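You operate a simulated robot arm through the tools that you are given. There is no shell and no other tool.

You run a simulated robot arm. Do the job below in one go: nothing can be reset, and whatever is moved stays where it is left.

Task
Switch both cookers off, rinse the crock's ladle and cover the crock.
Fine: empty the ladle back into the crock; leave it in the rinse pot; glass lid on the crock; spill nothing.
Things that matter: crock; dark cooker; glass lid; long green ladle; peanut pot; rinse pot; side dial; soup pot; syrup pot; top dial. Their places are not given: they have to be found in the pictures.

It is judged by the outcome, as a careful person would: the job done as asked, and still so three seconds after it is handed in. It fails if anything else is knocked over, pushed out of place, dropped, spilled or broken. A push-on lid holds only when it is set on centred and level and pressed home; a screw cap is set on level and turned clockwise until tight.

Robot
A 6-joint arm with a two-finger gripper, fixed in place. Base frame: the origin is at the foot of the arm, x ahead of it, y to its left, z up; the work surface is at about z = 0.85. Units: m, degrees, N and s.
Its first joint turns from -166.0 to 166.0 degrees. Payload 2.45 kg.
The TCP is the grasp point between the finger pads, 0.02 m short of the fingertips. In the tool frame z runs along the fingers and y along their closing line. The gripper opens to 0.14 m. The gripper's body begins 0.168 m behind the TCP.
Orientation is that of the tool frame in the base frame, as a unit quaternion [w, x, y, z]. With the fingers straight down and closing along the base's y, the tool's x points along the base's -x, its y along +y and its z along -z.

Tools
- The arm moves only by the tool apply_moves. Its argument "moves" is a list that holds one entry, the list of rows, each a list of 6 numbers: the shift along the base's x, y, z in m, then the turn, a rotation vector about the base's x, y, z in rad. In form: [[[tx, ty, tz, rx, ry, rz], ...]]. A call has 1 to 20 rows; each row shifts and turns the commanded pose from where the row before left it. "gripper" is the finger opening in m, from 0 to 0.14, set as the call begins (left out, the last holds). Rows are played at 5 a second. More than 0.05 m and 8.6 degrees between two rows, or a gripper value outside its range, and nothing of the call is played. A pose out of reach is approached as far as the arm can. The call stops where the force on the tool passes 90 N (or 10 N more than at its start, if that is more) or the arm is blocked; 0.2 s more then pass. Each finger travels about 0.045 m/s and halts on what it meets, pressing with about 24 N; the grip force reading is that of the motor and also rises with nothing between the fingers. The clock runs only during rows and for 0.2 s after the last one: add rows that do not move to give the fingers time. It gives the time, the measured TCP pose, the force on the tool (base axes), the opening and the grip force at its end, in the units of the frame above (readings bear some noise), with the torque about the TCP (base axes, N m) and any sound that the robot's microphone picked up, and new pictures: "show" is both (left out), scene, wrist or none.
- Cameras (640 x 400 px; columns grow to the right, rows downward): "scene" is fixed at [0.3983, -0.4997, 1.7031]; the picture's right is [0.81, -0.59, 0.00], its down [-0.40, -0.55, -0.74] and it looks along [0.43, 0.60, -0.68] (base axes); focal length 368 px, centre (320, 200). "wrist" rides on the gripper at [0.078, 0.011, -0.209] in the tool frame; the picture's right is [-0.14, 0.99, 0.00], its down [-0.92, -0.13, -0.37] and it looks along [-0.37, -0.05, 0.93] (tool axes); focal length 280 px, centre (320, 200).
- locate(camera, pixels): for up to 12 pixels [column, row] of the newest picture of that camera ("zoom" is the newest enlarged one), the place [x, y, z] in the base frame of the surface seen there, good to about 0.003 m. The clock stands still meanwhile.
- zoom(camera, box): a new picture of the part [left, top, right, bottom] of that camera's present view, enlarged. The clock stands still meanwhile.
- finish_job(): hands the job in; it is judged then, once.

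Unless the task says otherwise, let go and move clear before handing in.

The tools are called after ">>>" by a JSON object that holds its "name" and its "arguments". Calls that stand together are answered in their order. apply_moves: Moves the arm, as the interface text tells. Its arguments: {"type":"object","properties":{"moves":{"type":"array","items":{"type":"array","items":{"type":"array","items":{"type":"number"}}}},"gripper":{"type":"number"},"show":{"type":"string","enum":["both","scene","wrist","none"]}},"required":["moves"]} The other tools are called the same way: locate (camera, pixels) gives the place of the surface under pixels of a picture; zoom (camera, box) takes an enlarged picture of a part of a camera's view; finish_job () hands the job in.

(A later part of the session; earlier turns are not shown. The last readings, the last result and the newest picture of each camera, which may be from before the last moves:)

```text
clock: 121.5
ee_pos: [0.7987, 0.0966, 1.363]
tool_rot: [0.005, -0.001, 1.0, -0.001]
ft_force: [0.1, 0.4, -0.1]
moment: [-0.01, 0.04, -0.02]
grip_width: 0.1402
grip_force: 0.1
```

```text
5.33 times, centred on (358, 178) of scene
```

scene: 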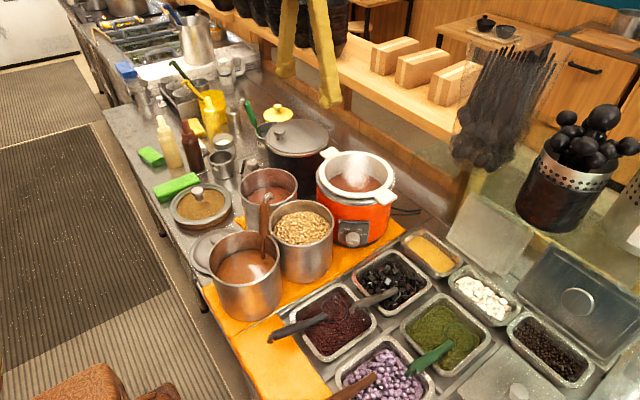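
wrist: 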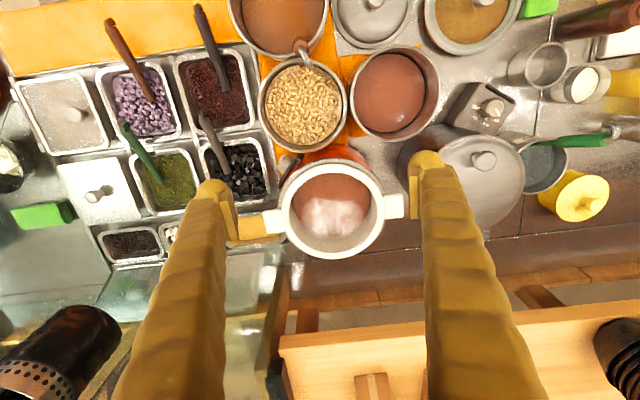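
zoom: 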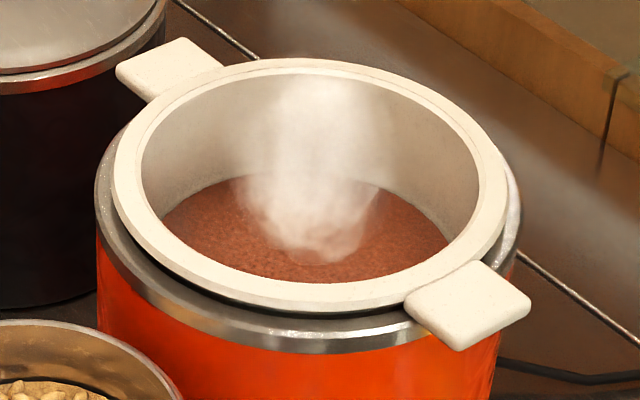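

The crock's white rim is fully visible between the fingers, with no spills around it. I'll locate points all round the ring to get its centre.

>>> {"name": "locate", "arguments": {"camera": "wrist", "pixels": [[284.6, 211.6], [381, 210.2], [332.8, 167.5], [332.8, 255.7], [298, 178.5], [367, 178.5], [298.5, 244], [367, 244], [289, 193], [377, 193], [315, 253], [350, 253]]}}

>>> {"name": "locate", "arguments": {"camera": "wrist", "pixels": [[281.5, 211], [384.5, 209], [332.8, 164], [332.8, 258.5], [289.5, 211], [376, 210], [332.8, 173], [332.8, 252], [278, 214], [390, 206], [332.8, 161], [332.8, 262]]}}

>>> {"name": "zoom", "arguments": {"camera": "wrist", "box": [268, 150, 332, 200]}}

```text
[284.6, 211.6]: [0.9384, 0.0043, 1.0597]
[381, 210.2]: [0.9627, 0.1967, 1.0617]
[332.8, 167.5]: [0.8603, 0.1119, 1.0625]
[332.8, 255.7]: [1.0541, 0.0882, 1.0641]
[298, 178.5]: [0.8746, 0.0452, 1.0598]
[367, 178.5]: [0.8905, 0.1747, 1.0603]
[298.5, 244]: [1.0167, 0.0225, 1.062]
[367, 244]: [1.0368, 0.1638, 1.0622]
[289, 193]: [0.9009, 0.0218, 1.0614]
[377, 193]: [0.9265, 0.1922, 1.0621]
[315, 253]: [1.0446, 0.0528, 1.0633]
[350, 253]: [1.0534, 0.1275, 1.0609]
```

```text
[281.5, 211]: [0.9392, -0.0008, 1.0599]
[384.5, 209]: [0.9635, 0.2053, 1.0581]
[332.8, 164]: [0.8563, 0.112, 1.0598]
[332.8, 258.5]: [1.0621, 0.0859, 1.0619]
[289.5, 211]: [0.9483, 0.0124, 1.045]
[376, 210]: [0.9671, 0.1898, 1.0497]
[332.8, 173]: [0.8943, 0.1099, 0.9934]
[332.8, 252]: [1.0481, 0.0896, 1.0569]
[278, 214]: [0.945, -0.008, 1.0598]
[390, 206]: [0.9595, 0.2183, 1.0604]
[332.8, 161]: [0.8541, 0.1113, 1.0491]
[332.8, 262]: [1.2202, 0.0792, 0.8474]
```

```text
8.00 times, centred on (300, 175) of wrist
```

zoom: 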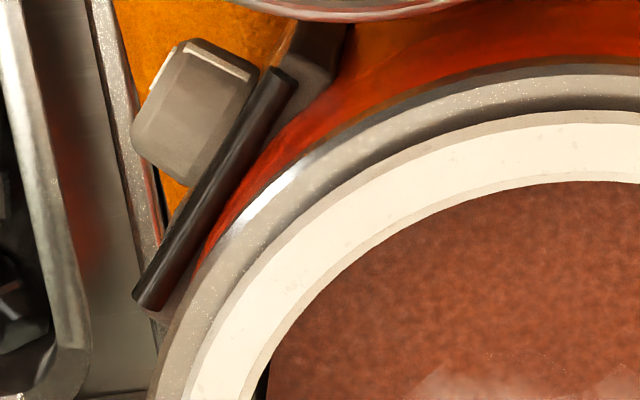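

The crock rim fits a circle centred at (0.9575, 0.101), ring radius ≈0.098 at z≈1.0615, so the lid will sit on it. I'll check that the tool can reach straight down over that centre before fetching the lid.

>>> {"name": "apply_moves", "arguments": {"moves": [[[0.0265, 0.0007, -0.02, 0, 0, 0], [0.0265, 0.0007, -0.02, 0, 0, 0], [0.0265, 0.0007, -0.02, 0, 0, 0], [0.0265, 0.0007, -0.03, 0, 0, 0], [0.0265, 0.0007, -0.03, 0, 0, 0], [0.0265, 0.0007, -0.03, 0, 0, 0], [0, 0, -0.04, 0, 0, 0], [0, 0, -0.03, 0, 0, 0], [0, 0, -0.02, 0, 0, 0], [0, 0, 0, 0, 0, 0], [0, 0, 0, 0, 0, 0]]], "gripper": 0.06, "show": "both"}}

```text
clock: 123.9
ee_pos: [0.9587, 0.1011, 1.1228]
tool_rot: [0.005, 0.0, 1.0, -0.001]
ft_force: [-0.8, -0.2, 0.6]
moment: [0.0, 0.0, -0.01]
grip_width: 0.06
grip_force: 0.1
```

scene: 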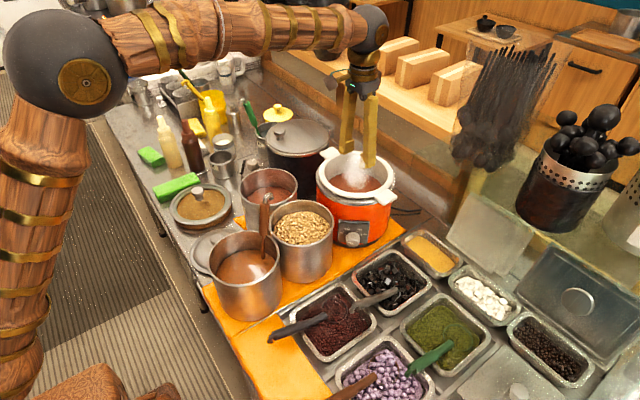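
wrist: 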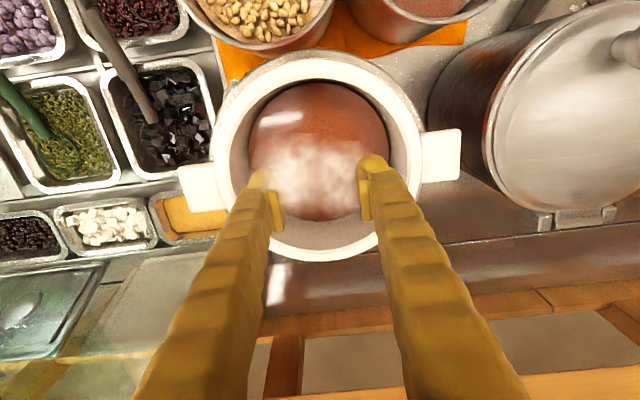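

The pose over the crock is reachable. From this close view I'll refine the crock's rim centre.

>>> {"name": "zoom", "arguments": {"camera": "wrist", "box": [170, 40, 470, 270]}}

>>> {"name": "locate", "arguments": {"camera": "wrist", "pixels": [[222, 140], [412, 135], [315, 57], [240, 95], [390, 90], [265, 72], [365, 70], [224, 170], [411, 165], [318, 255], [285, 250], [355, 248]]}}

```text
1.74 times, centred on (320, 155) of wrist
```

zoom: 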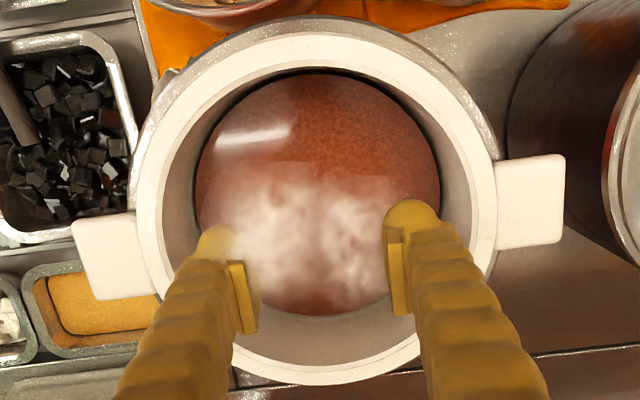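

```text
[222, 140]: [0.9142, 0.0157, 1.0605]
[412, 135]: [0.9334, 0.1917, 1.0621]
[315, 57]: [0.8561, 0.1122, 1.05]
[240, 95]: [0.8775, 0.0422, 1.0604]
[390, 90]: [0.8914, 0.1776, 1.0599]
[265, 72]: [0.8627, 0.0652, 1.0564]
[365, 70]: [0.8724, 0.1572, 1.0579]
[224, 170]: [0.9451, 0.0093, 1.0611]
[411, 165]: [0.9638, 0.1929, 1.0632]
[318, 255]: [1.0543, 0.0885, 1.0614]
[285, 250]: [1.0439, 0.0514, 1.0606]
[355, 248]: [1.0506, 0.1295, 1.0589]
```

The centre is confirmed at about (0.9575, 0.1005). I'll rise and go back over the glass lid.

>>> {"name": "apply_moves", "arguments": {"moves": [[[0, 0, 0.03, 0, 0, 0], [0, 0, 0.045, 0, 0, 0], [0, 0, 0.045, 0, 0, 0], [0, 0, 0.045, 0, 0, 0], [-0.0324, 0.0313, 0.003, 0, 0, 0], [-0.0324, 0.0313, 0, 0, 0, 0], [-0.0324, 0.0313, 0, 0, 0, 0], [-0.0324, 0.0313, 0, 0, 0, 0], [-0.0324, 0.0313, 0, 0, 0, 0], [-0.0324, 0.0313, 0, 0, 0, 0], [-0.0324, 0.0313, 0, 0, 0, 0], [-0.0324, 0.0313, 0, 0, 0, 0], [-0.0324, 0.0313, 0, 0, 0, 0], [-0.0324, 0.0313, 0, 0, 0, 0], [-0.0324, 0.0313, 0, 0, 0, 0], [0, 0, 0, 0, 0, 0]]], "gripper": 0.07, "show": "none"}}

>>> {"name": "apply_moves", "arguments": {"moves": [[[0, 0, -0.04, 0, 0, 0], [0, 0, -0.045, 0, 0, 0], [0, 0, -0.045, 0, 0, 0], [0, 0, -0.045, 0, 0, 0], [0, 0, -0.045, 0, 0, 0], [0, 0, -0.04, 0, 0, 0], [0, 0, 0, 0, 0, 0]]], "gripper": 0.07, "show": "both"}}

```text
clock: 127.3
ee_pos: [0.6018, 0.4468, 1.2898]
tool_rot: [0.004, 0.0, 1.0, -0.002]
ft_force: [0.0, 0.4, -0.2]
moment: [-0.02, 0.02, -0.01]
grip_width: 0.0699
grip_force: 0.1
```

```text
clock: 128.9
ee_pos: [0.6046, 0.4479, 1.0292]
tool_rot: [0.003, 0.001, 1.0, -0.001]
ft_force: [-0.4, -0.4, 0.4]
moment: [0.01, 0.02, -0.02]
grip_width: 0.07
grip_force: 0.0
```

scene: 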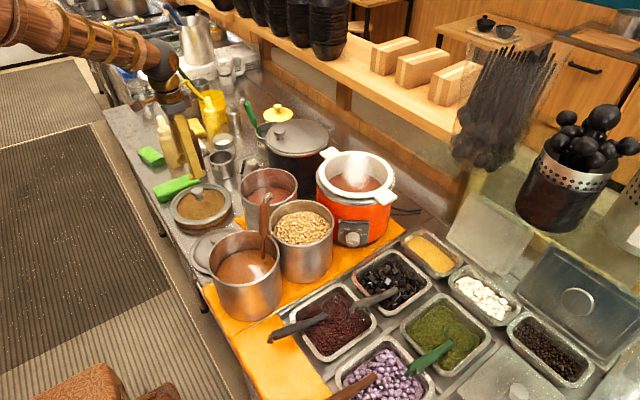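
wrist: 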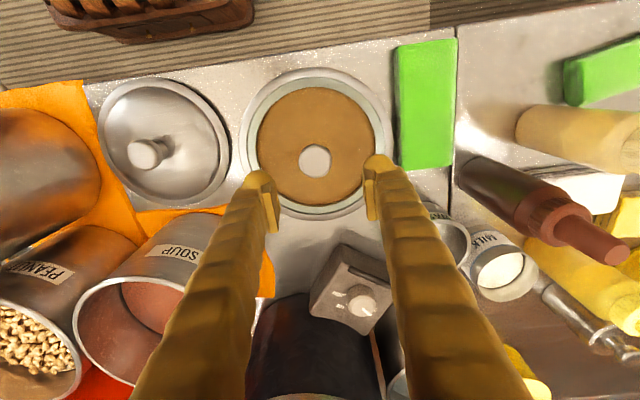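

The tool is now 0.1 m above the knob, seen at (315,160). I'll refine knob and rim positions from here.

>>> {"name": "locate", "arguments": {"camera": "wrist", "pixels": [[315, 160], [301, 160], [329, 160], [315, 147], [315, 174], [312, 76], [246, 140], [385, 135], [265, 92], [360, 92], [308, 214], [255, 180]]}}

>>> {"name": "zoom", "arguments": {"camera": "wrist", "box": [230, 60, 400, 230]}}

```text
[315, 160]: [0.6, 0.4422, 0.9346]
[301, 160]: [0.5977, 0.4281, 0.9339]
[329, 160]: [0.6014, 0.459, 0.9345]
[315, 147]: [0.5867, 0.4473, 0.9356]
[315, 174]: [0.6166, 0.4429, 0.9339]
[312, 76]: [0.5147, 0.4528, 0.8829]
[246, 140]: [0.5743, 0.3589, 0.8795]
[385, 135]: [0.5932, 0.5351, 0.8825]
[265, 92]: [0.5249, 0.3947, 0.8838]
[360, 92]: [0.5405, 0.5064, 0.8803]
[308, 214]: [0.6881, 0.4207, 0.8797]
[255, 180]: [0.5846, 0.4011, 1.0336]
```

```text
2.35 times, centred on (315, 145) of wrist
```

zoom: 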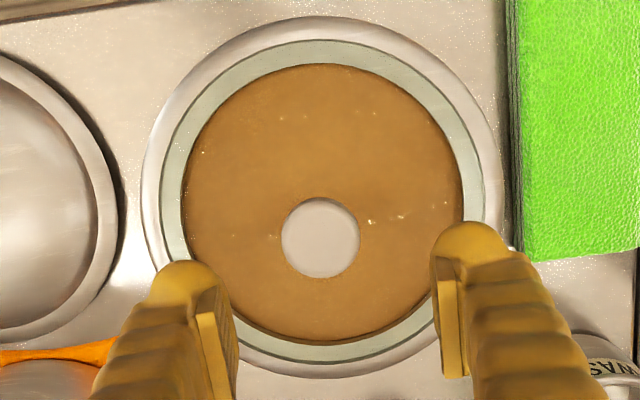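

The knob centre is (0.602, 0.444), concentric with the lid. I'll descend so the pads span the knob cap, with the fingertips staying above the glass.

>>> {"name": "apply_moves", "arguments": {"moves": [[[-0.0009, -0.0013, -0.035, 0, 0, 0], [-0.0009, -0.0013, -0.03, 0, 0, 0], [-0.0008, -0.0013, -0.02, 0, 0, 0], [0, 0, -0.012, 0, 0, 0], [0, 0, -0.005, 0, 0, 0], [0, 0, 0, 0, 0, 0]]], "gripper": 0.07, "show": "wrist"}}

>>> {"name": "zoom", "arguments": {"camera": "scene", "box": [160, 160, 250, 235]}}

```text
clock: 130.3
ee_pos: [0.5997, 0.4433, 0.9274]
tool_rot: [0.004, 0.0, 1.0, -0.001]
ft_force: [0.5, 0.2, 0.1]
moment: [-0.01, -0.04, -0.01]
grip_width: 0.07
grip_force: 0.2
```

wrist: 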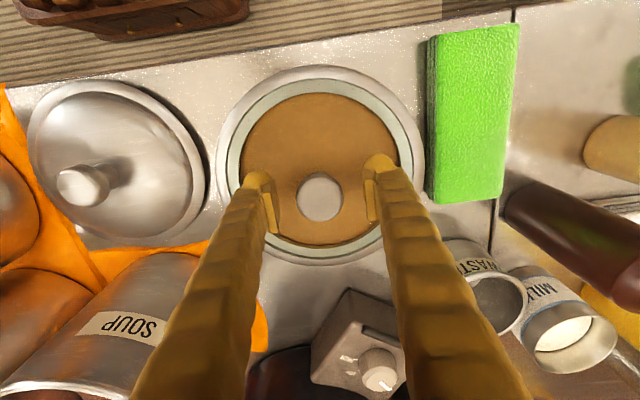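

```text
5.33 times, centred on (205, 198) of scene
```

zoom: 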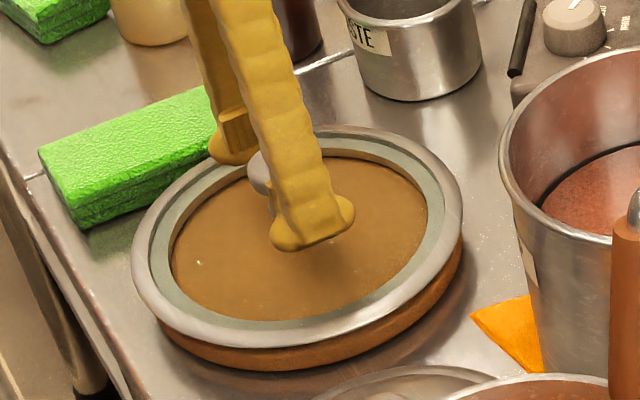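

The knob is centred between the pads with no contact force. I'll close on it.

>>> {"name": "apply_moves", "arguments": {"moves": [[[0, 0, 0, 0, 0, 0], [0, 0, 0, 0, 0, 0], [0, 0, 0, 0, 0, 0], [0, 0, 0, 0, 0, 0], [0, 0, 0, 0, 0, 0]]], "gripper": 0.015, "show": "wrist"}}

>>> {"name": "zoom", "arguments": {"camera": "wrist", "box": [250, 130, 390, 250]}}

```text
clock: 131.5
ee_pos: [0.6005, 0.4428, 0.9267]
tool_rot: [0.005, 0.0, 1.0, -0.002]
ft_force: [0.0, 0.1, -0.6]
moment: [0.01, 0.02, 0.01]
grip_width: 0.035
grip_force: 24.3
```

wrist: 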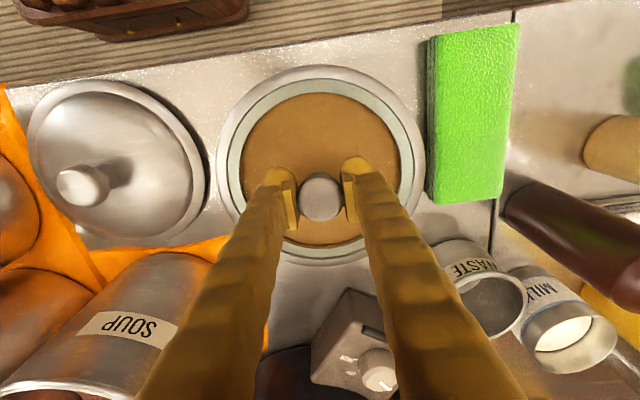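

```text
3.33 times, centred on (320, 190) of wrist
```

zoom: 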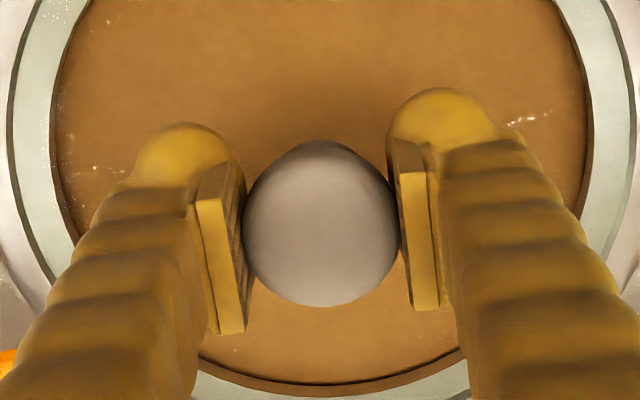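

The knob is gripped at 0.035 m, within about 1 mm of the tool centre. I'll lift it slowly a few centimetres and check.

>>> {"name": "apply_moves", "arguments": {"moves": [[[0, 0, 0.005, 0, 0, 0], [0, 0, 0.01, 0, 0, 0], [0, 0, 0.015, 0, 0, 0], [0, 0, 0.02, 0, 0, 0], [0, 0, 0, 0, 0, 0]]], "gripper": 0.015, "show": "both"}}

>>> {"name": "zoom", "arguments": {"camera": "scene", "box": [150, 150, 250, 235]}}

```text
clock: 132.7
ee_pos: [0.6004, 0.4443, 0.9763]
tool_rot: [0.004, -0.001, 1.0, 0.0]
ft_force: [-0.3, -0.1, -2.9]
moment: [0.01, 0.0, 0.03]
grip_width: 0.0348
grip_force: 24.1
```

scene: 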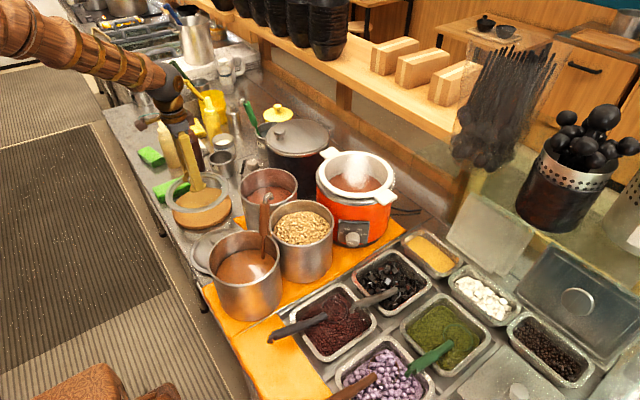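
wrist: 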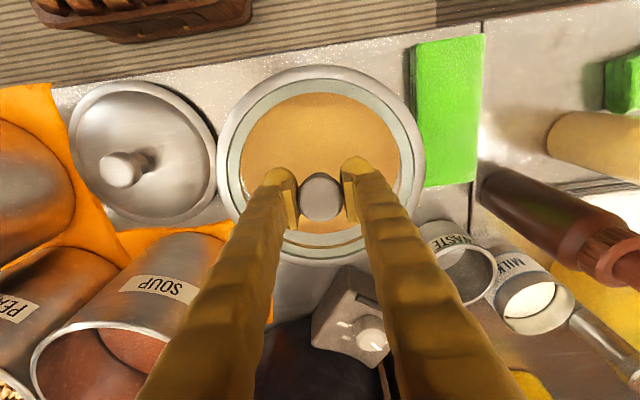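

```text
4.71 times, centred on (200, 192) of scene
```

zoom: 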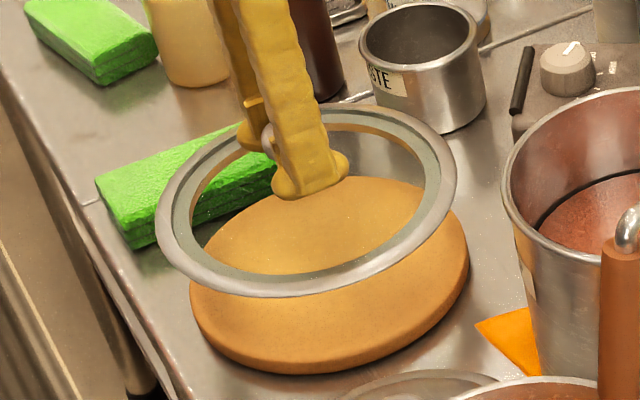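

The lid came up level and clean, leaving the trivet in place (about 3 N). I'll raise it well clear and carry it over to the crock.

>>> {"name": "apply_moves", "arguments": {"moves": [[[0, 0, 0.03, 0, 0, 0], [0, 0, 0.04, 0, 0, 0], [0, 0, 0.045, 0, 0, 0], [0, 0, 0.045, 0, 0, 0], [0, 0, 0.045, 0, 0, 0], [0, 0, 0.045, 0, 0, 0], [0, 0, 0.045, 0, 0, 0], [0, 0, 0.03, 0, 0, 0], [0, 0, 0, 0, 0, 0]]], "gripper": 0.015, "show": "scene"}}

>>> {"name": "apply_moves", "arguments": {"moves": [[[0.015, -0.0145, 0, 0, 0, 0], [0.025, -0.0241, 0, 0, 0, 0], [0.03, -0.029, 0, 0, 0, 0], [0.03, -0.029, 0, 0, 0, 0], [0.03, -0.029, 0, 0, 0, 0], [0.03, -0.029, 0, 0, 0, 0], [0.03, -0.029, 0, 0, 0, 0], [0.03, -0.029, 0, 0, 0, 0], [0.03, -0.029, 0, 0, 0, 0], [0.03, -0.029, 0, 0, 0, 0], [0.03, -0.029, 0, 0, 0, 0], [0.025, -0.0241, 0, 0, 0, 0], [0.02, -0.019, 0, 0, 0, 0], [0, 0, 0, 0, 0, 0], [0, 0, 0, 0, 0, 0]]], "gripper": 0.015, "show": "both"}}

```text
clock: 134.7
ee_pos: [0.5977, 0.4442, 1.3038]
tool_rot: [0.004, 0.0, 1.0, 0.0]
ft_force: [0.3, -0.4, -4.0]
moment: [0.0, 0.01, -0.02]
grip_width: 0.0347
grip_force: 24.9
```

scene: 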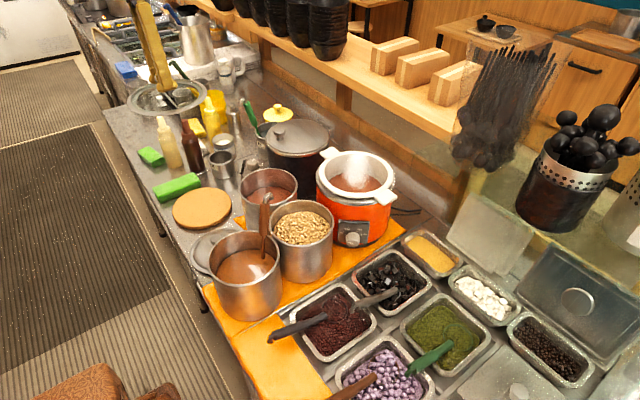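

```text
clock: 137.9
ee_pos: [0.955, 0.0987, 1.3021]
tool_rot: [0.004, 0.0, 1.0, -0.001]
ft_force: [0.3, -0.7, -3.5]
moment: [0.01, -0.04, -0.02]
grip_width: 0.0349
grip_force: 24.0
```

scene: 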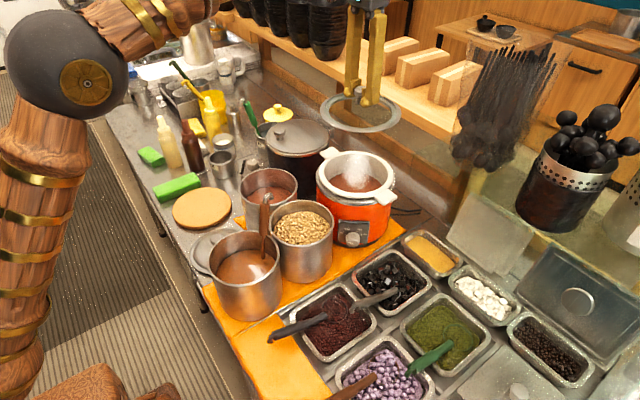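
wrist: 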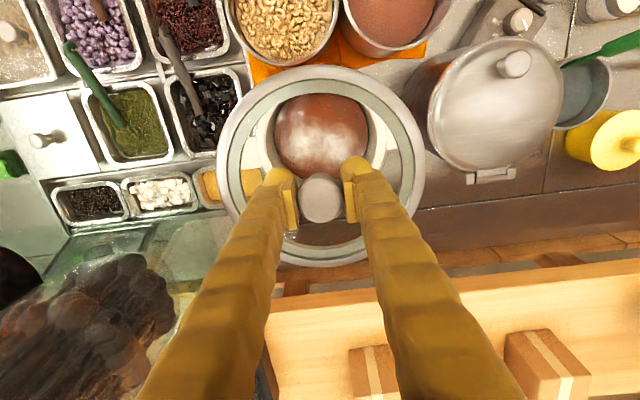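

The lid hangs above the crock. I'll locate its ring to check its level and its centre relative to the crock.

>>> {"name": "locate", "arguments": {"camera": "wrist", "pixels": [[224, 165], [418, 165], [320, 73], [308, 259], [250, 100], [392, 100], [245, 230], [398, 228], [320, 200], [335, 258], [234, 130], [410, 130]]}}

>>> {"name": "locate", "arguments": {"camera": "scene", "pixels": [[323, 110], [397, 112], [360, 128], [340, 94], [385, 97], [335, 122], [385, 124], [360, 92]]}}

>>> {"name": "zoom", "arguments": {"camera": "scene", "box": [300, 60, 420, 220]}}

```text
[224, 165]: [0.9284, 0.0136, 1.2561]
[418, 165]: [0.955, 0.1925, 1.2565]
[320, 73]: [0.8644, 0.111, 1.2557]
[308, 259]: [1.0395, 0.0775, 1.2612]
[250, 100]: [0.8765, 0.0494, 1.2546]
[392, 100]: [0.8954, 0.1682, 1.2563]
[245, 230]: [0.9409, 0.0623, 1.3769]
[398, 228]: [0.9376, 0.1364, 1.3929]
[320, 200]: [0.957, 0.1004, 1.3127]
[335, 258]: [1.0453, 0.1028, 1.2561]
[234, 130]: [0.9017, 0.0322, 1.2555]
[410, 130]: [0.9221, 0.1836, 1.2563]
```

```text
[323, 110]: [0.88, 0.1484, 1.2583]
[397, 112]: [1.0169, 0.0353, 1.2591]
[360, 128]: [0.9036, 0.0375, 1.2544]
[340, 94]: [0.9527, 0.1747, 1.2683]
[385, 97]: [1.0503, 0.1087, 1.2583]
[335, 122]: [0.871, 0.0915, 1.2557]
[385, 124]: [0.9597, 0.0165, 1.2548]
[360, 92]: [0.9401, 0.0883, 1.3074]
```

```text
2.50 times, centred on (360, 140) of scene
```

zoom: 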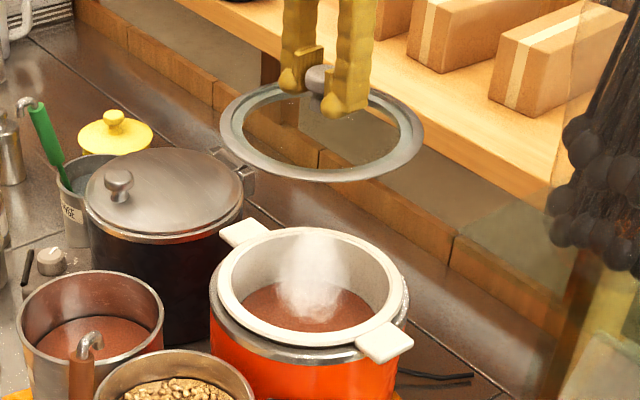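

The lid hangs level and is centred near (0.955, 0.100), about 2 mm short in x of the crock's centre. I'll correct that and lower to just above the rim.

>>> {"name": "apply_moves", "arguments": {"moves": [[[0.001, 0.0005, -0.02, 0, 0, 0], [0.001, 0.0005, -0.025, 0, 0, 0], [0, 0, -0.03, 0, 0, 0], [0, 0, -0.03, 0, 0, 0], [0, 0, -0.025, 0, 0, 0], [0, 0, -0.02, 0, 0, 0], [0, 0, 0, 0, 0, 0], [0, 0, 0, 0, 0, 0]]], "gripper": 0.015, "show": "both"}}

>>> {"name": "zoom", "arguments": {"camera": "scene", "box": [300, 110, 420, 220]}}

>>> {"name": "zoom", "arguments": {"camera": "wrist", "box": [200, 50, 440, 280]}}

```text
clock: 139.7
ee_pos: [0.9543, 0.1012, 1.1532]
tool_rot: [0.005, 0.0, 1.0, -0.001]
ft_force: [-0.1, -0.2, -3.3]
moment: [0.04, 0.05, 0.01]
grip_width: 0.0348
grip_force: 23.9
```

scene: 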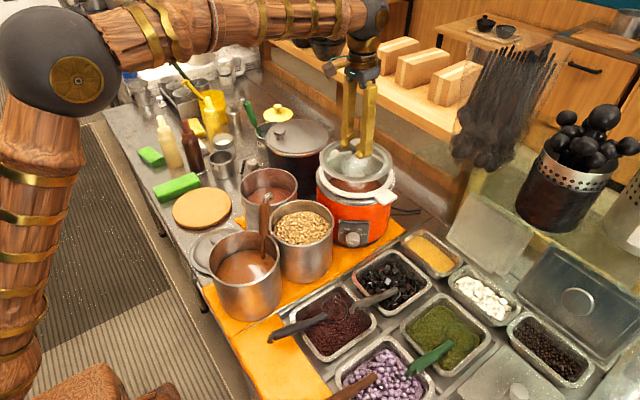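
wrist: 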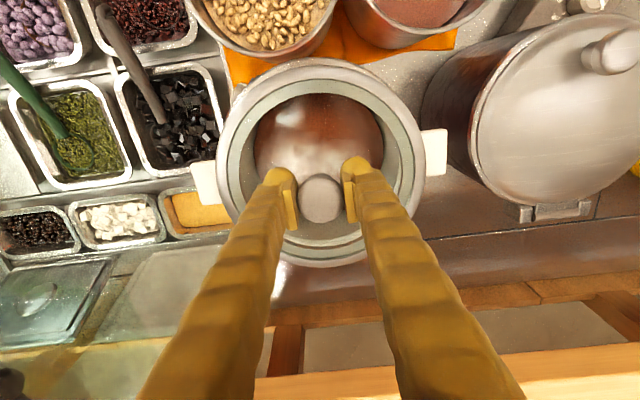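

```text
3.64 times, centred on (360, 165) of scene
```

zoom: 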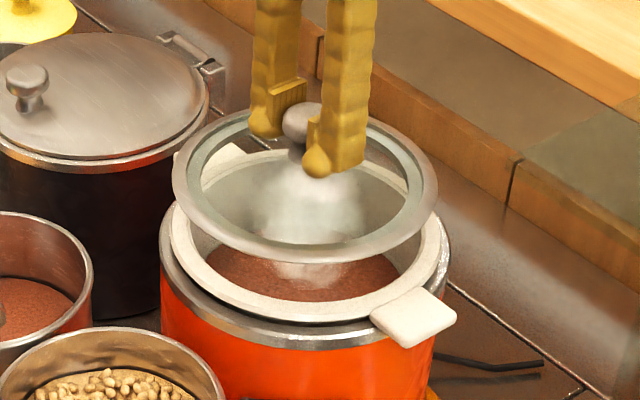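

```text
1.74 times, centred on (320, 165) of wrist
```

zoom: 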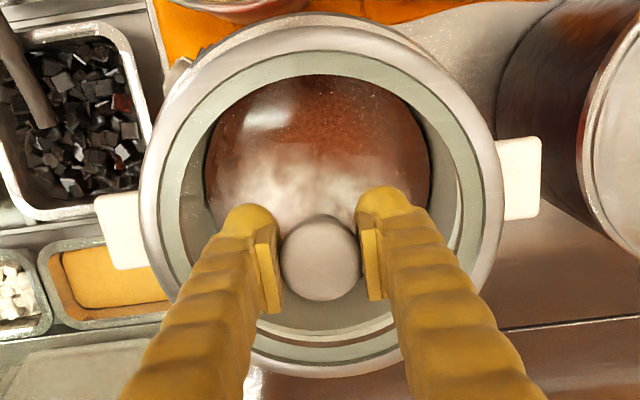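

The lid is about 3 cm above the rim. I'll recheck its centre against the crock from here.

>>> {"name": "locate", "arguments": {"camera": "wrist", "pixels": [[223, 160], [417, 160], [320, 68], [310, 261], [340, 260], [248, 98], [392, 98], [230, 125], [410, 125], [320, 198], [270, 78], [370, 78]]}}

>>> {"name": "locate", "arguments": {"camera": "scene", "pixels": [[322, 158], [390, 165], [356, 182], [335, 175], [376, 180], [378, 148], [330, 145], [324, 170], [360, 200], [390, 190], [345, 195], [375, 199]]}}

```text
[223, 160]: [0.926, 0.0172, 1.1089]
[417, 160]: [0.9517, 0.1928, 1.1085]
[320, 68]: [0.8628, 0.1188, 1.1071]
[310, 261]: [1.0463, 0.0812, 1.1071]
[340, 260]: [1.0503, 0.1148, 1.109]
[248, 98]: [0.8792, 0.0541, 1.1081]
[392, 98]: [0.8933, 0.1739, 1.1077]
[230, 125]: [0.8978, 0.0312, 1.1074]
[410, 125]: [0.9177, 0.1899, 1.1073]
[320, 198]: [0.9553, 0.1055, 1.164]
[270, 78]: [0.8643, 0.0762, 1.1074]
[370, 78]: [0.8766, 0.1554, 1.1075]
```

```text
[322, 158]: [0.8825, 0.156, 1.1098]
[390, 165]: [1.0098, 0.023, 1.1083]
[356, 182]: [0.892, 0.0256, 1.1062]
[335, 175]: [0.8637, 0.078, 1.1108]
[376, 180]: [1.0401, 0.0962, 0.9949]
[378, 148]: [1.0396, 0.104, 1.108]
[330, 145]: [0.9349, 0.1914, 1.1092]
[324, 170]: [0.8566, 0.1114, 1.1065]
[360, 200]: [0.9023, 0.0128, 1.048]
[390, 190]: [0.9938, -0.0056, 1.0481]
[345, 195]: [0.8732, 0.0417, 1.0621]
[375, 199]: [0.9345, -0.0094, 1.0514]
```

The lid's centre measures about (0.956, 0.105) versus the crock's (0.9575, 0.1005). I'll shift it by (+1.5, −3.5) mm and re-measure.

>>> {"name": "apply_moves", "arguments": {"moves": [[[0.0015, -0.0035, -0.008, 0, 0, 0], [0, 0, 0, 0, 0, 0], [0, 0, 0, 0, 0, 0]]], "gripper": 0.015, "show": "both"}}

>>> {"name": "zoom", "arguments": {"camera": "wrist", "box": [200, 50, 440, 280]}}

>>> {"name": "zoom", "arguments": {"camera": "scene", "box": [306, 130, 410, 215]}}

```text
clock: 140.5
ee_pos: [0.9572, 0.1003, 1.1452]
tool_rot: [0.005, -0.001, 1.0, -0.001]
ft_force: [-0.1, -1.3, -4.5]
moment: [-0.04, -0.02, 0.0]
grip_width: 0.0349
grip_force: 24.2
```

scene: 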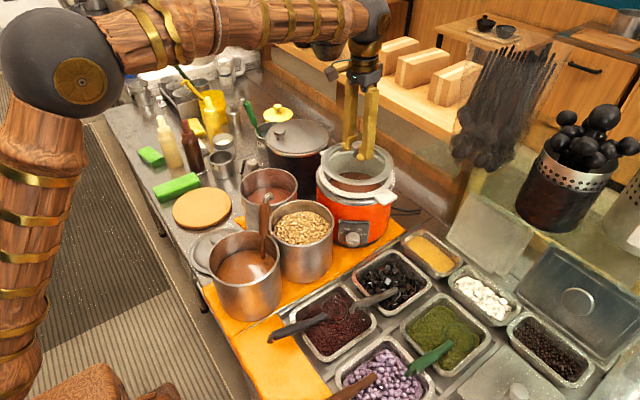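
wrist: 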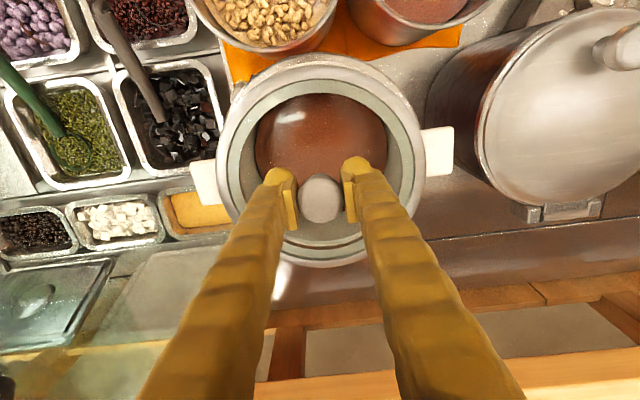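

```text
1.74 times, centred on (320, 165) of wrist
```

zoom: 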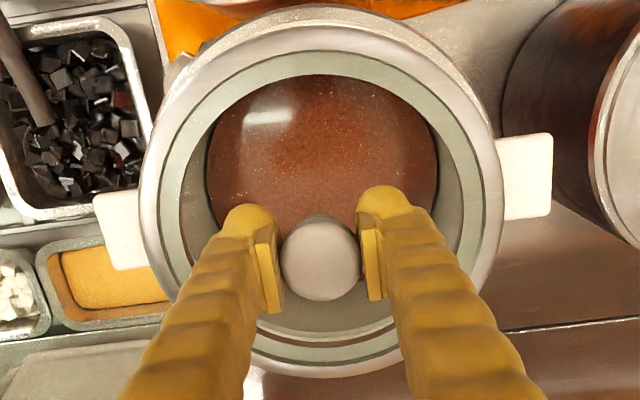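

```text
4.71 times, centred on (358, 172) of scene
```

zoom: 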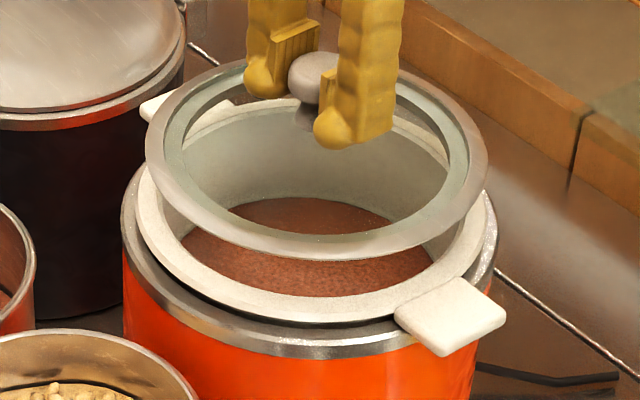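

The crock's handles stick out symmetrically either side of the lid (zoom columns 93 and 553 about 322). I'll re-measure the ring once more.

>>> {"name": "locate", "arguments": {"camera": "wrist", "pixels": [[223, 160], [417, 160], [320, 68], [310, 261], [340, 260], [248, 98], [392, 98], [230, 125], [410, 125], [320, 198], [270, 78], [370, 78]]}}

>>> {"name": "locate", "arguments": {"camera": "scene", "pixels": [[324, 163], [391, 167], [356, 186], [335, 178], [388, 180], [378, 154], [330, 150], [340, 182], [372, 186], [322, 160], [394, 165], [356, 188]]}}

```text
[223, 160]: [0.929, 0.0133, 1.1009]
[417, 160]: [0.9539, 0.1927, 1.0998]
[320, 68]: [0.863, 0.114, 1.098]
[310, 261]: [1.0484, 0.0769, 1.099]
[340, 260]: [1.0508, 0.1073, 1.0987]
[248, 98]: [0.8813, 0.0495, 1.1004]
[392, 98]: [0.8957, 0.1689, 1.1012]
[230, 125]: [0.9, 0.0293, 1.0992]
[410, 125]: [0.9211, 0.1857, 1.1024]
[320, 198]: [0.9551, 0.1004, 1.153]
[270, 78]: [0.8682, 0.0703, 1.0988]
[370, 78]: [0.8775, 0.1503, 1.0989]
```

```text
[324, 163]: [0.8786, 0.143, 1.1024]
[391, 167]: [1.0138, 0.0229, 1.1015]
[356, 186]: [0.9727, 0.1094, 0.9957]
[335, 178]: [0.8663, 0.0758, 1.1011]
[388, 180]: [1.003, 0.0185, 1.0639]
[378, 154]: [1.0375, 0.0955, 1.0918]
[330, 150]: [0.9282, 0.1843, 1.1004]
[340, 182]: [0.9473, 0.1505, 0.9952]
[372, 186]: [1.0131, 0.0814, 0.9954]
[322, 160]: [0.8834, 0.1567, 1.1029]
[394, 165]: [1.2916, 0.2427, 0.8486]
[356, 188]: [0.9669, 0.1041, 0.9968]
```

The lid's centre now fits to (0.956, 0.101) against the crock's (0.957, 0.101), within about 1 mm. I'll lower in small steps until it touches.

>>> {"name": "apply_moves", "arguments": {"moves": [[[0.0007, 0, -0.006, 0, 0, 0], [0, 0, -0.006, 0, 0, 0], [0, 0, -0.005, 0, 0, 0], [0, 0, 0, 0, 0, 0]]], "gripper": 0.015, "show": "scene"}}

>>> {"name": "zoom", "arguments": {"camera": "scene", "box": [306, 130, 410, 215]}}

```text
clock: 141.5
ee_pos: [0.9587, 0.0979, 1.1277]
tool_rot: [0.004, -0.001, 1.0, 0.0]
ft_force: [-0.3, 0.0, -4.2]
moment: [0.03, 0.03, 0.02]
grip_width: 0.035
grip_force: 23.7
```

scene: 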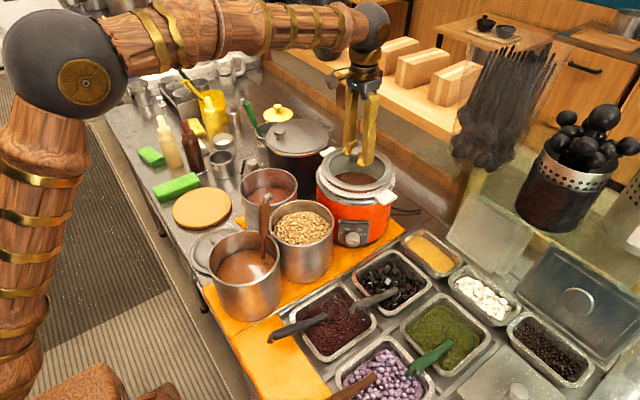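

```text
4.71 times, centred on (358, 172) of scene
```

zoom: 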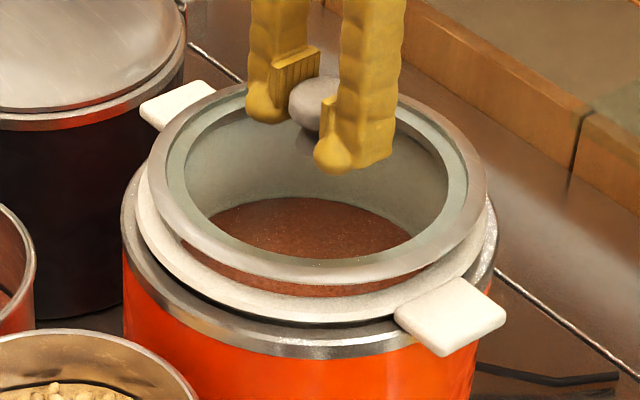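

No contact yet, and the lid looks well centred over the white ring. I'll continue down in small steps.

>>> {"name": "apply_moves", "arguments": {"moves": [[[0, 0, -0.004, 0, 0, 0], [0, 0, -0.003, 0, 0, 0], [0, 0, 0, 0, 0, 0]]], "gripper": 0.015, "show": "both"}}

>>> {"name": "zoom", "arguments": {"camera": "scene", "box": [306, 130, 410, 215]}}

>>> {"name": "zoom", "arguments": {"camera": "wrist", "box": [200, 50, 440, 280]}}

```text
clock: 142.3
ee_pos: [0.9584, 0.0977, 1.1206]
tool_rot: [0.004, -0.001, 1.0, -0.001]
ft_force: [-1.0, 0.3, -3.1]
moment: [0.04, -0.01, -0.02]
grip_width: 0.0348
grip_force: 24.2
```

scene: 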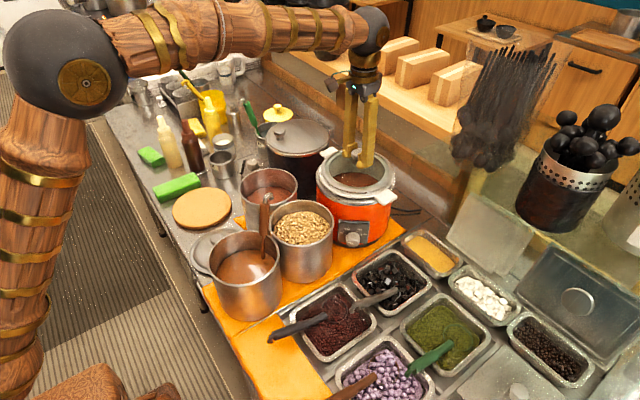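
wrist: 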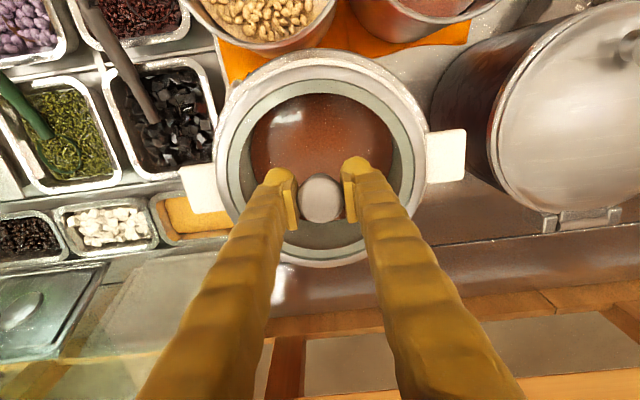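

```text
4.71 times, centred on (358, 172) of scene
```

zoom: 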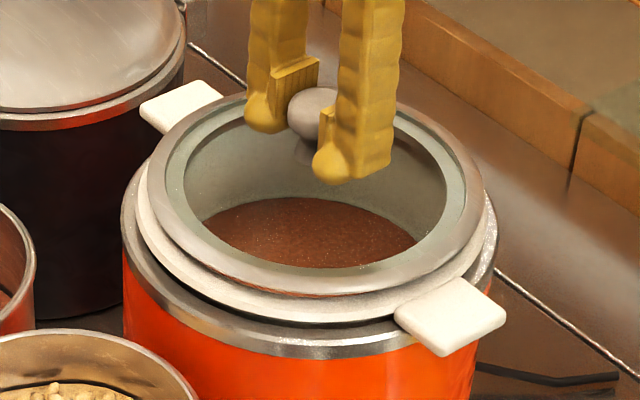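

```text
1.74 times, centred on (320, 165) of wrist
```

zoom: 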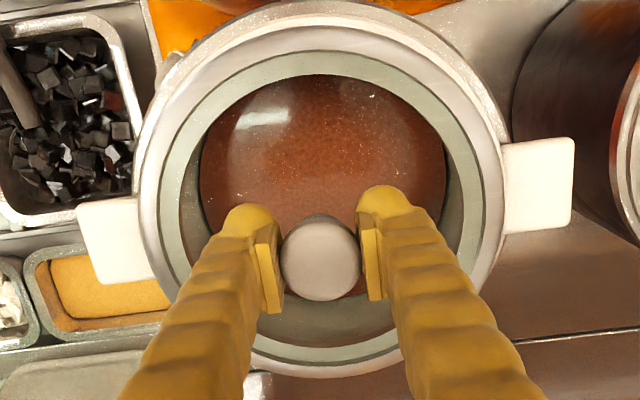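

The lid is about 5 mm above the rim and perhaps 2 mm toward −y (handle tips at zoom columns 76 and 574, lid centre 321). I'll nudge +1.8 mm in y and keep lowering.

>>> {"name": "apply_moves", "arguments": {"moves": [[[-0.0004, 0.0018, -0.0015, 0, 0, 0], [0, 0, -0.0015, 0, 0, 0], [0, 0, 0, 0, 0, 0]]], "gripper": 0.015, "show": "wrist"}}

>>> {"name": "zoom", "arguments": {"camera": "wrist", "box": [200, 50, 440, 280]}}

```text
clock: 143.1
ee_pos: [0.9579, 0.101, 1.1174]
tool_rot: [0.004, 0.0, 1.0, 0.0]
ft_force: [-0.2, -0.3, -3.3]
moment: [-0.02, 0.0, -0.01]
grip_width: 0.0348
grip_force: 24.2
```

wrist: 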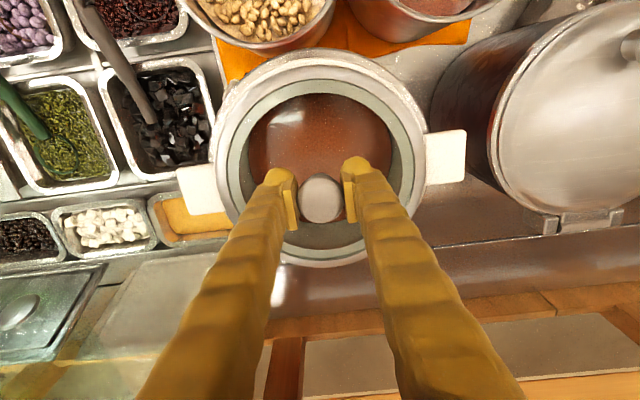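

```text
1.74 times, centred on (320, 165) of wrist
```

zoom: 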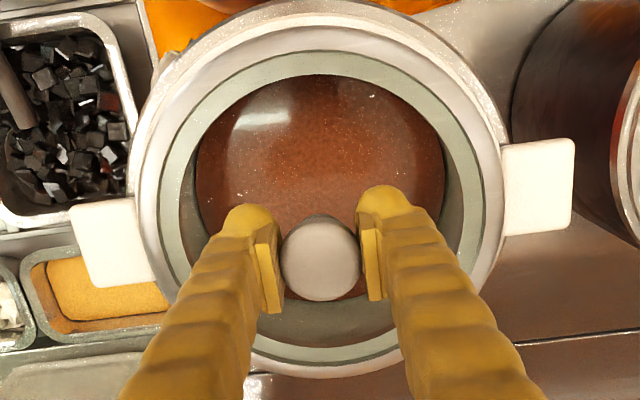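

Now the handles are symmetric (69 and 575 about 322). I'll keep lowering gently until contact.

>>> {"name": "apply_moves", "arguments": {"moves": [[[0, 0, -0.0015, 0, 0, 0], [0, 0, -0.0015, 0, 0, 0], [0, 0, 0, 0, 0, 0]]], "gripper": 0.015, "show": "none"}}

>>> {"name": "apply_moves", "arguments": {"moves": [[[0, 0, -0.0015, 0, 0, 0], [0, 0, -0.001, 0, 0, 0], [0, 0, 0, 0, 0, 0]]], "gripper": 0.015, "show": "scene"}}

>>> {"name": "zoom", "arguments": {"camera": "scene", "box": [306, 130, 410, 215]}}

```text
clock: 143.9
ee_pos: [0.9587, 0.1002, 1.1143]
tool_rot: [0.003, 0.0, 1.0, -0.001]
ft_force: [-0.1, -0.8, -3.2]
moment: [0.01, 0.04, 0.02]
grip_width: 0.0351
grip_force: 24.0
```

```text
clock: 144.7
ee_pos: [0.9584, 0.0998, 1.1123]
tool_rot: [0.005, 0.0, 1.0, -0.001]
ft_force: [-0.1, -0.1, -3.0]
moment: [0.0, 0.0, -0.01]
grip_width: 0.035
grip_force: 24.5
```

scene: 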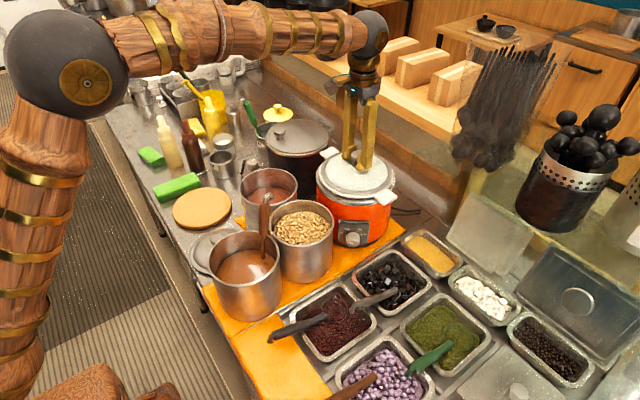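

```text
4.71 times, centred on (358, 172) of scene
```

zoom: 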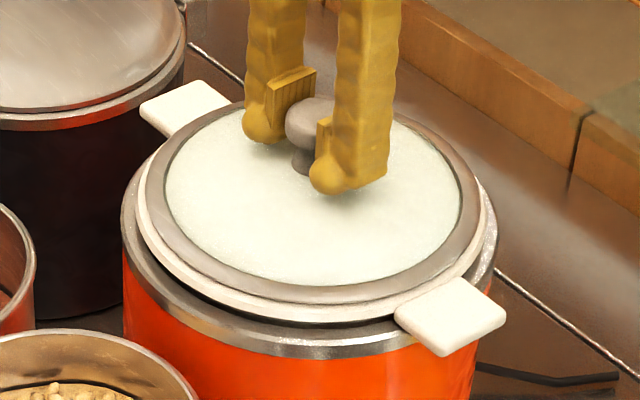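

The glass has fogged up with steam, so it's essentially at the rim, but the force still shows the lid's full weight. I'll lower another 2 mm.

>>> {"name": "apply_moves", "arguments": {"moves": [[[0, 0, -0.001, 0, 0, 0], [0, 0, -0.001, 0, 0, 0], [0, 0, 0, 0, 0, 0]]], "gripper": 0.015, "show": "none"}}

>>> {"name": "apply_moves", "arguments": {"moves": [[[0, 0, -0.001, 0, 0, 0], [0, 0, 0, 0, 0, 0]]], "gripper": 0.015, "show": "none"}}

```text
clock: 145.5
ee_pos: [0.9591, 0.0995, 1.1108]
tool_rot: [0.004, 0.0, 1.0, -0.001]
ft_force: [0.0, 0.5, -3.4]
moment: [-0.03, 0.0, -0.02]
grip_width: 0.0351
grip_force: 24.3
```

```text
clock: 146.1
ee_pos: [0.9592, 0.0995, 1.1098]
tool_rot: [0.004, 0.0, 1.0, -0.001]
ft_force: [-0.1, 1.0, -2.7]
moment: [-0.1, 0.02, 0.02]
grip_width: 0.0349
grip_force: 24.0
```

Contact is just beginning. I'll continue in 1 mm steps.

>>> {"name": "apply_moves", "arguments": {"moves": [[[0, 0, -0.001, 0, 0, 0], [0, 0, 0, 0, 0, 0]]], "gripper": 0.015, "show": "none"}}

>>> {"name": "apply_moves", "arguments": {"moves": [[[0, 0, -0.001, 0, 0, 0], [0, 0, 0, 0, 0, 0]]], "gripper": 0.015, "show": "both"}}

>>> {"name": "zoom", "arguments": {"camera": "scene", "box": [306, 130, 410, 215]}}

>>> {"name": "zoom", "arguments": {"camera": "wrist", "box": [200, 50, 440, 280]}}

```text
clock: 146.7
ee_pos: [0.9595, 0.0993, 1.1088]
tool_rot: [0.005, 0.0, 1.0, -0.002]
ft_force: [-1.8, -3.5, 12.0]
moment: [0.0, 0.04, 0.0]
grip_width: 0.0348
grip_force: 24.4
```

```text
clock: 147.3
ee_pos: [0.9589, 0.0983, 1.1078]
tool_rot: [0.004, 0.001, 1.0, -0.001]
ft_force: [1.3, -6.9, 22.7]
moment: [0.05, -0.09, 0.01]
grip_width: 0.0353
grip_force: 24.1
```

scene: 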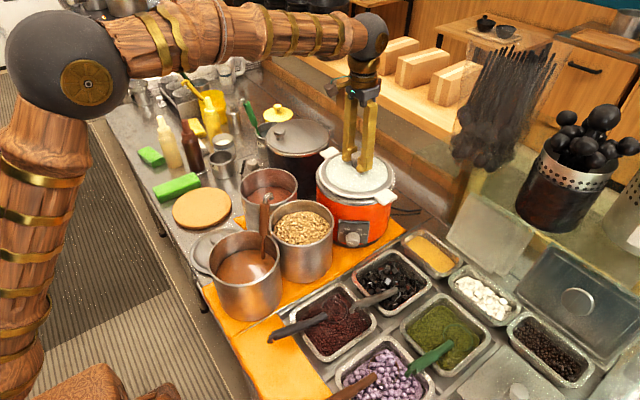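
wrist: 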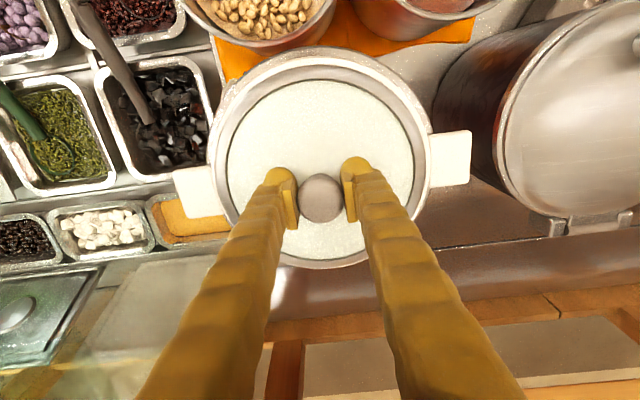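

```text
4.71 times, centred on (358, 172) of scene
```

zoom: 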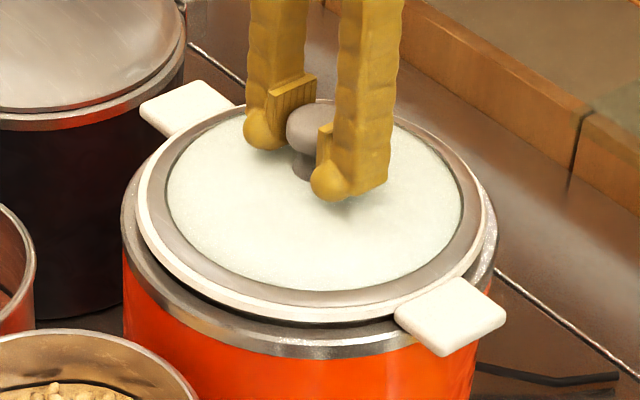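

```text
1.74 times, centred on (320, 165) of wrist
```

zoom: 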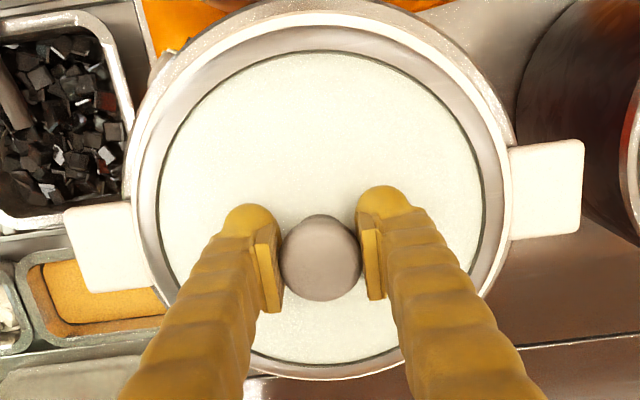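

The lid is seated: 23 N upward reaction, and the white ring shows evenly all round. I'll check the lid's ring height at several points for level before letting go.

>>> {"name": "locate", "arguments": {"camera": "wrist", "pixels": [[224, 150], [418, 150], [320, 67], [320, 262], [250, 93], [392, 95], [217, 160], [426, 155], [320, 56], [320, 268], [300, 120], [250, 160]]}}

>>> {"name": "locate", "arguments": {"camera": "scene", "pixels": [[324, 170], [391, 172], [356, 192], [335, 184], [380, 188], [383, 160], [332, 155], [348, 190], [370, 191], [321, 172], [393, 175], [356, 196]]}}

```text
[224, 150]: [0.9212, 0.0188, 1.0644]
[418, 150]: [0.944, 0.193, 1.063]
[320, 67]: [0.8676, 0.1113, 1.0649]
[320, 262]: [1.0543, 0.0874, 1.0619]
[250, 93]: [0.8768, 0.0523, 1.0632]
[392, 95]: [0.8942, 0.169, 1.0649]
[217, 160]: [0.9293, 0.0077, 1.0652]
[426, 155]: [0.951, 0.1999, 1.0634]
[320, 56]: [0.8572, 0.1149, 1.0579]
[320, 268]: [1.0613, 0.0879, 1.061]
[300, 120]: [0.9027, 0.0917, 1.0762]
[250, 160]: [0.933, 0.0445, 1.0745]
```

```text
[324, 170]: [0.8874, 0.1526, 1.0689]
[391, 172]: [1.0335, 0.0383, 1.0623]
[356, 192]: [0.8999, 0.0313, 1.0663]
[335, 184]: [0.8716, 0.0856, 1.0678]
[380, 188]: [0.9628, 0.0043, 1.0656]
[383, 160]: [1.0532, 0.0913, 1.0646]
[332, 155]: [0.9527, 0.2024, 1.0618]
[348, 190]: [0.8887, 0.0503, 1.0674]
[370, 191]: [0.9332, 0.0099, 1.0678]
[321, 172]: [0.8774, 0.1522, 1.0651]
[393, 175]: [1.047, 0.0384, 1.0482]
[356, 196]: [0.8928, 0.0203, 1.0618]
```

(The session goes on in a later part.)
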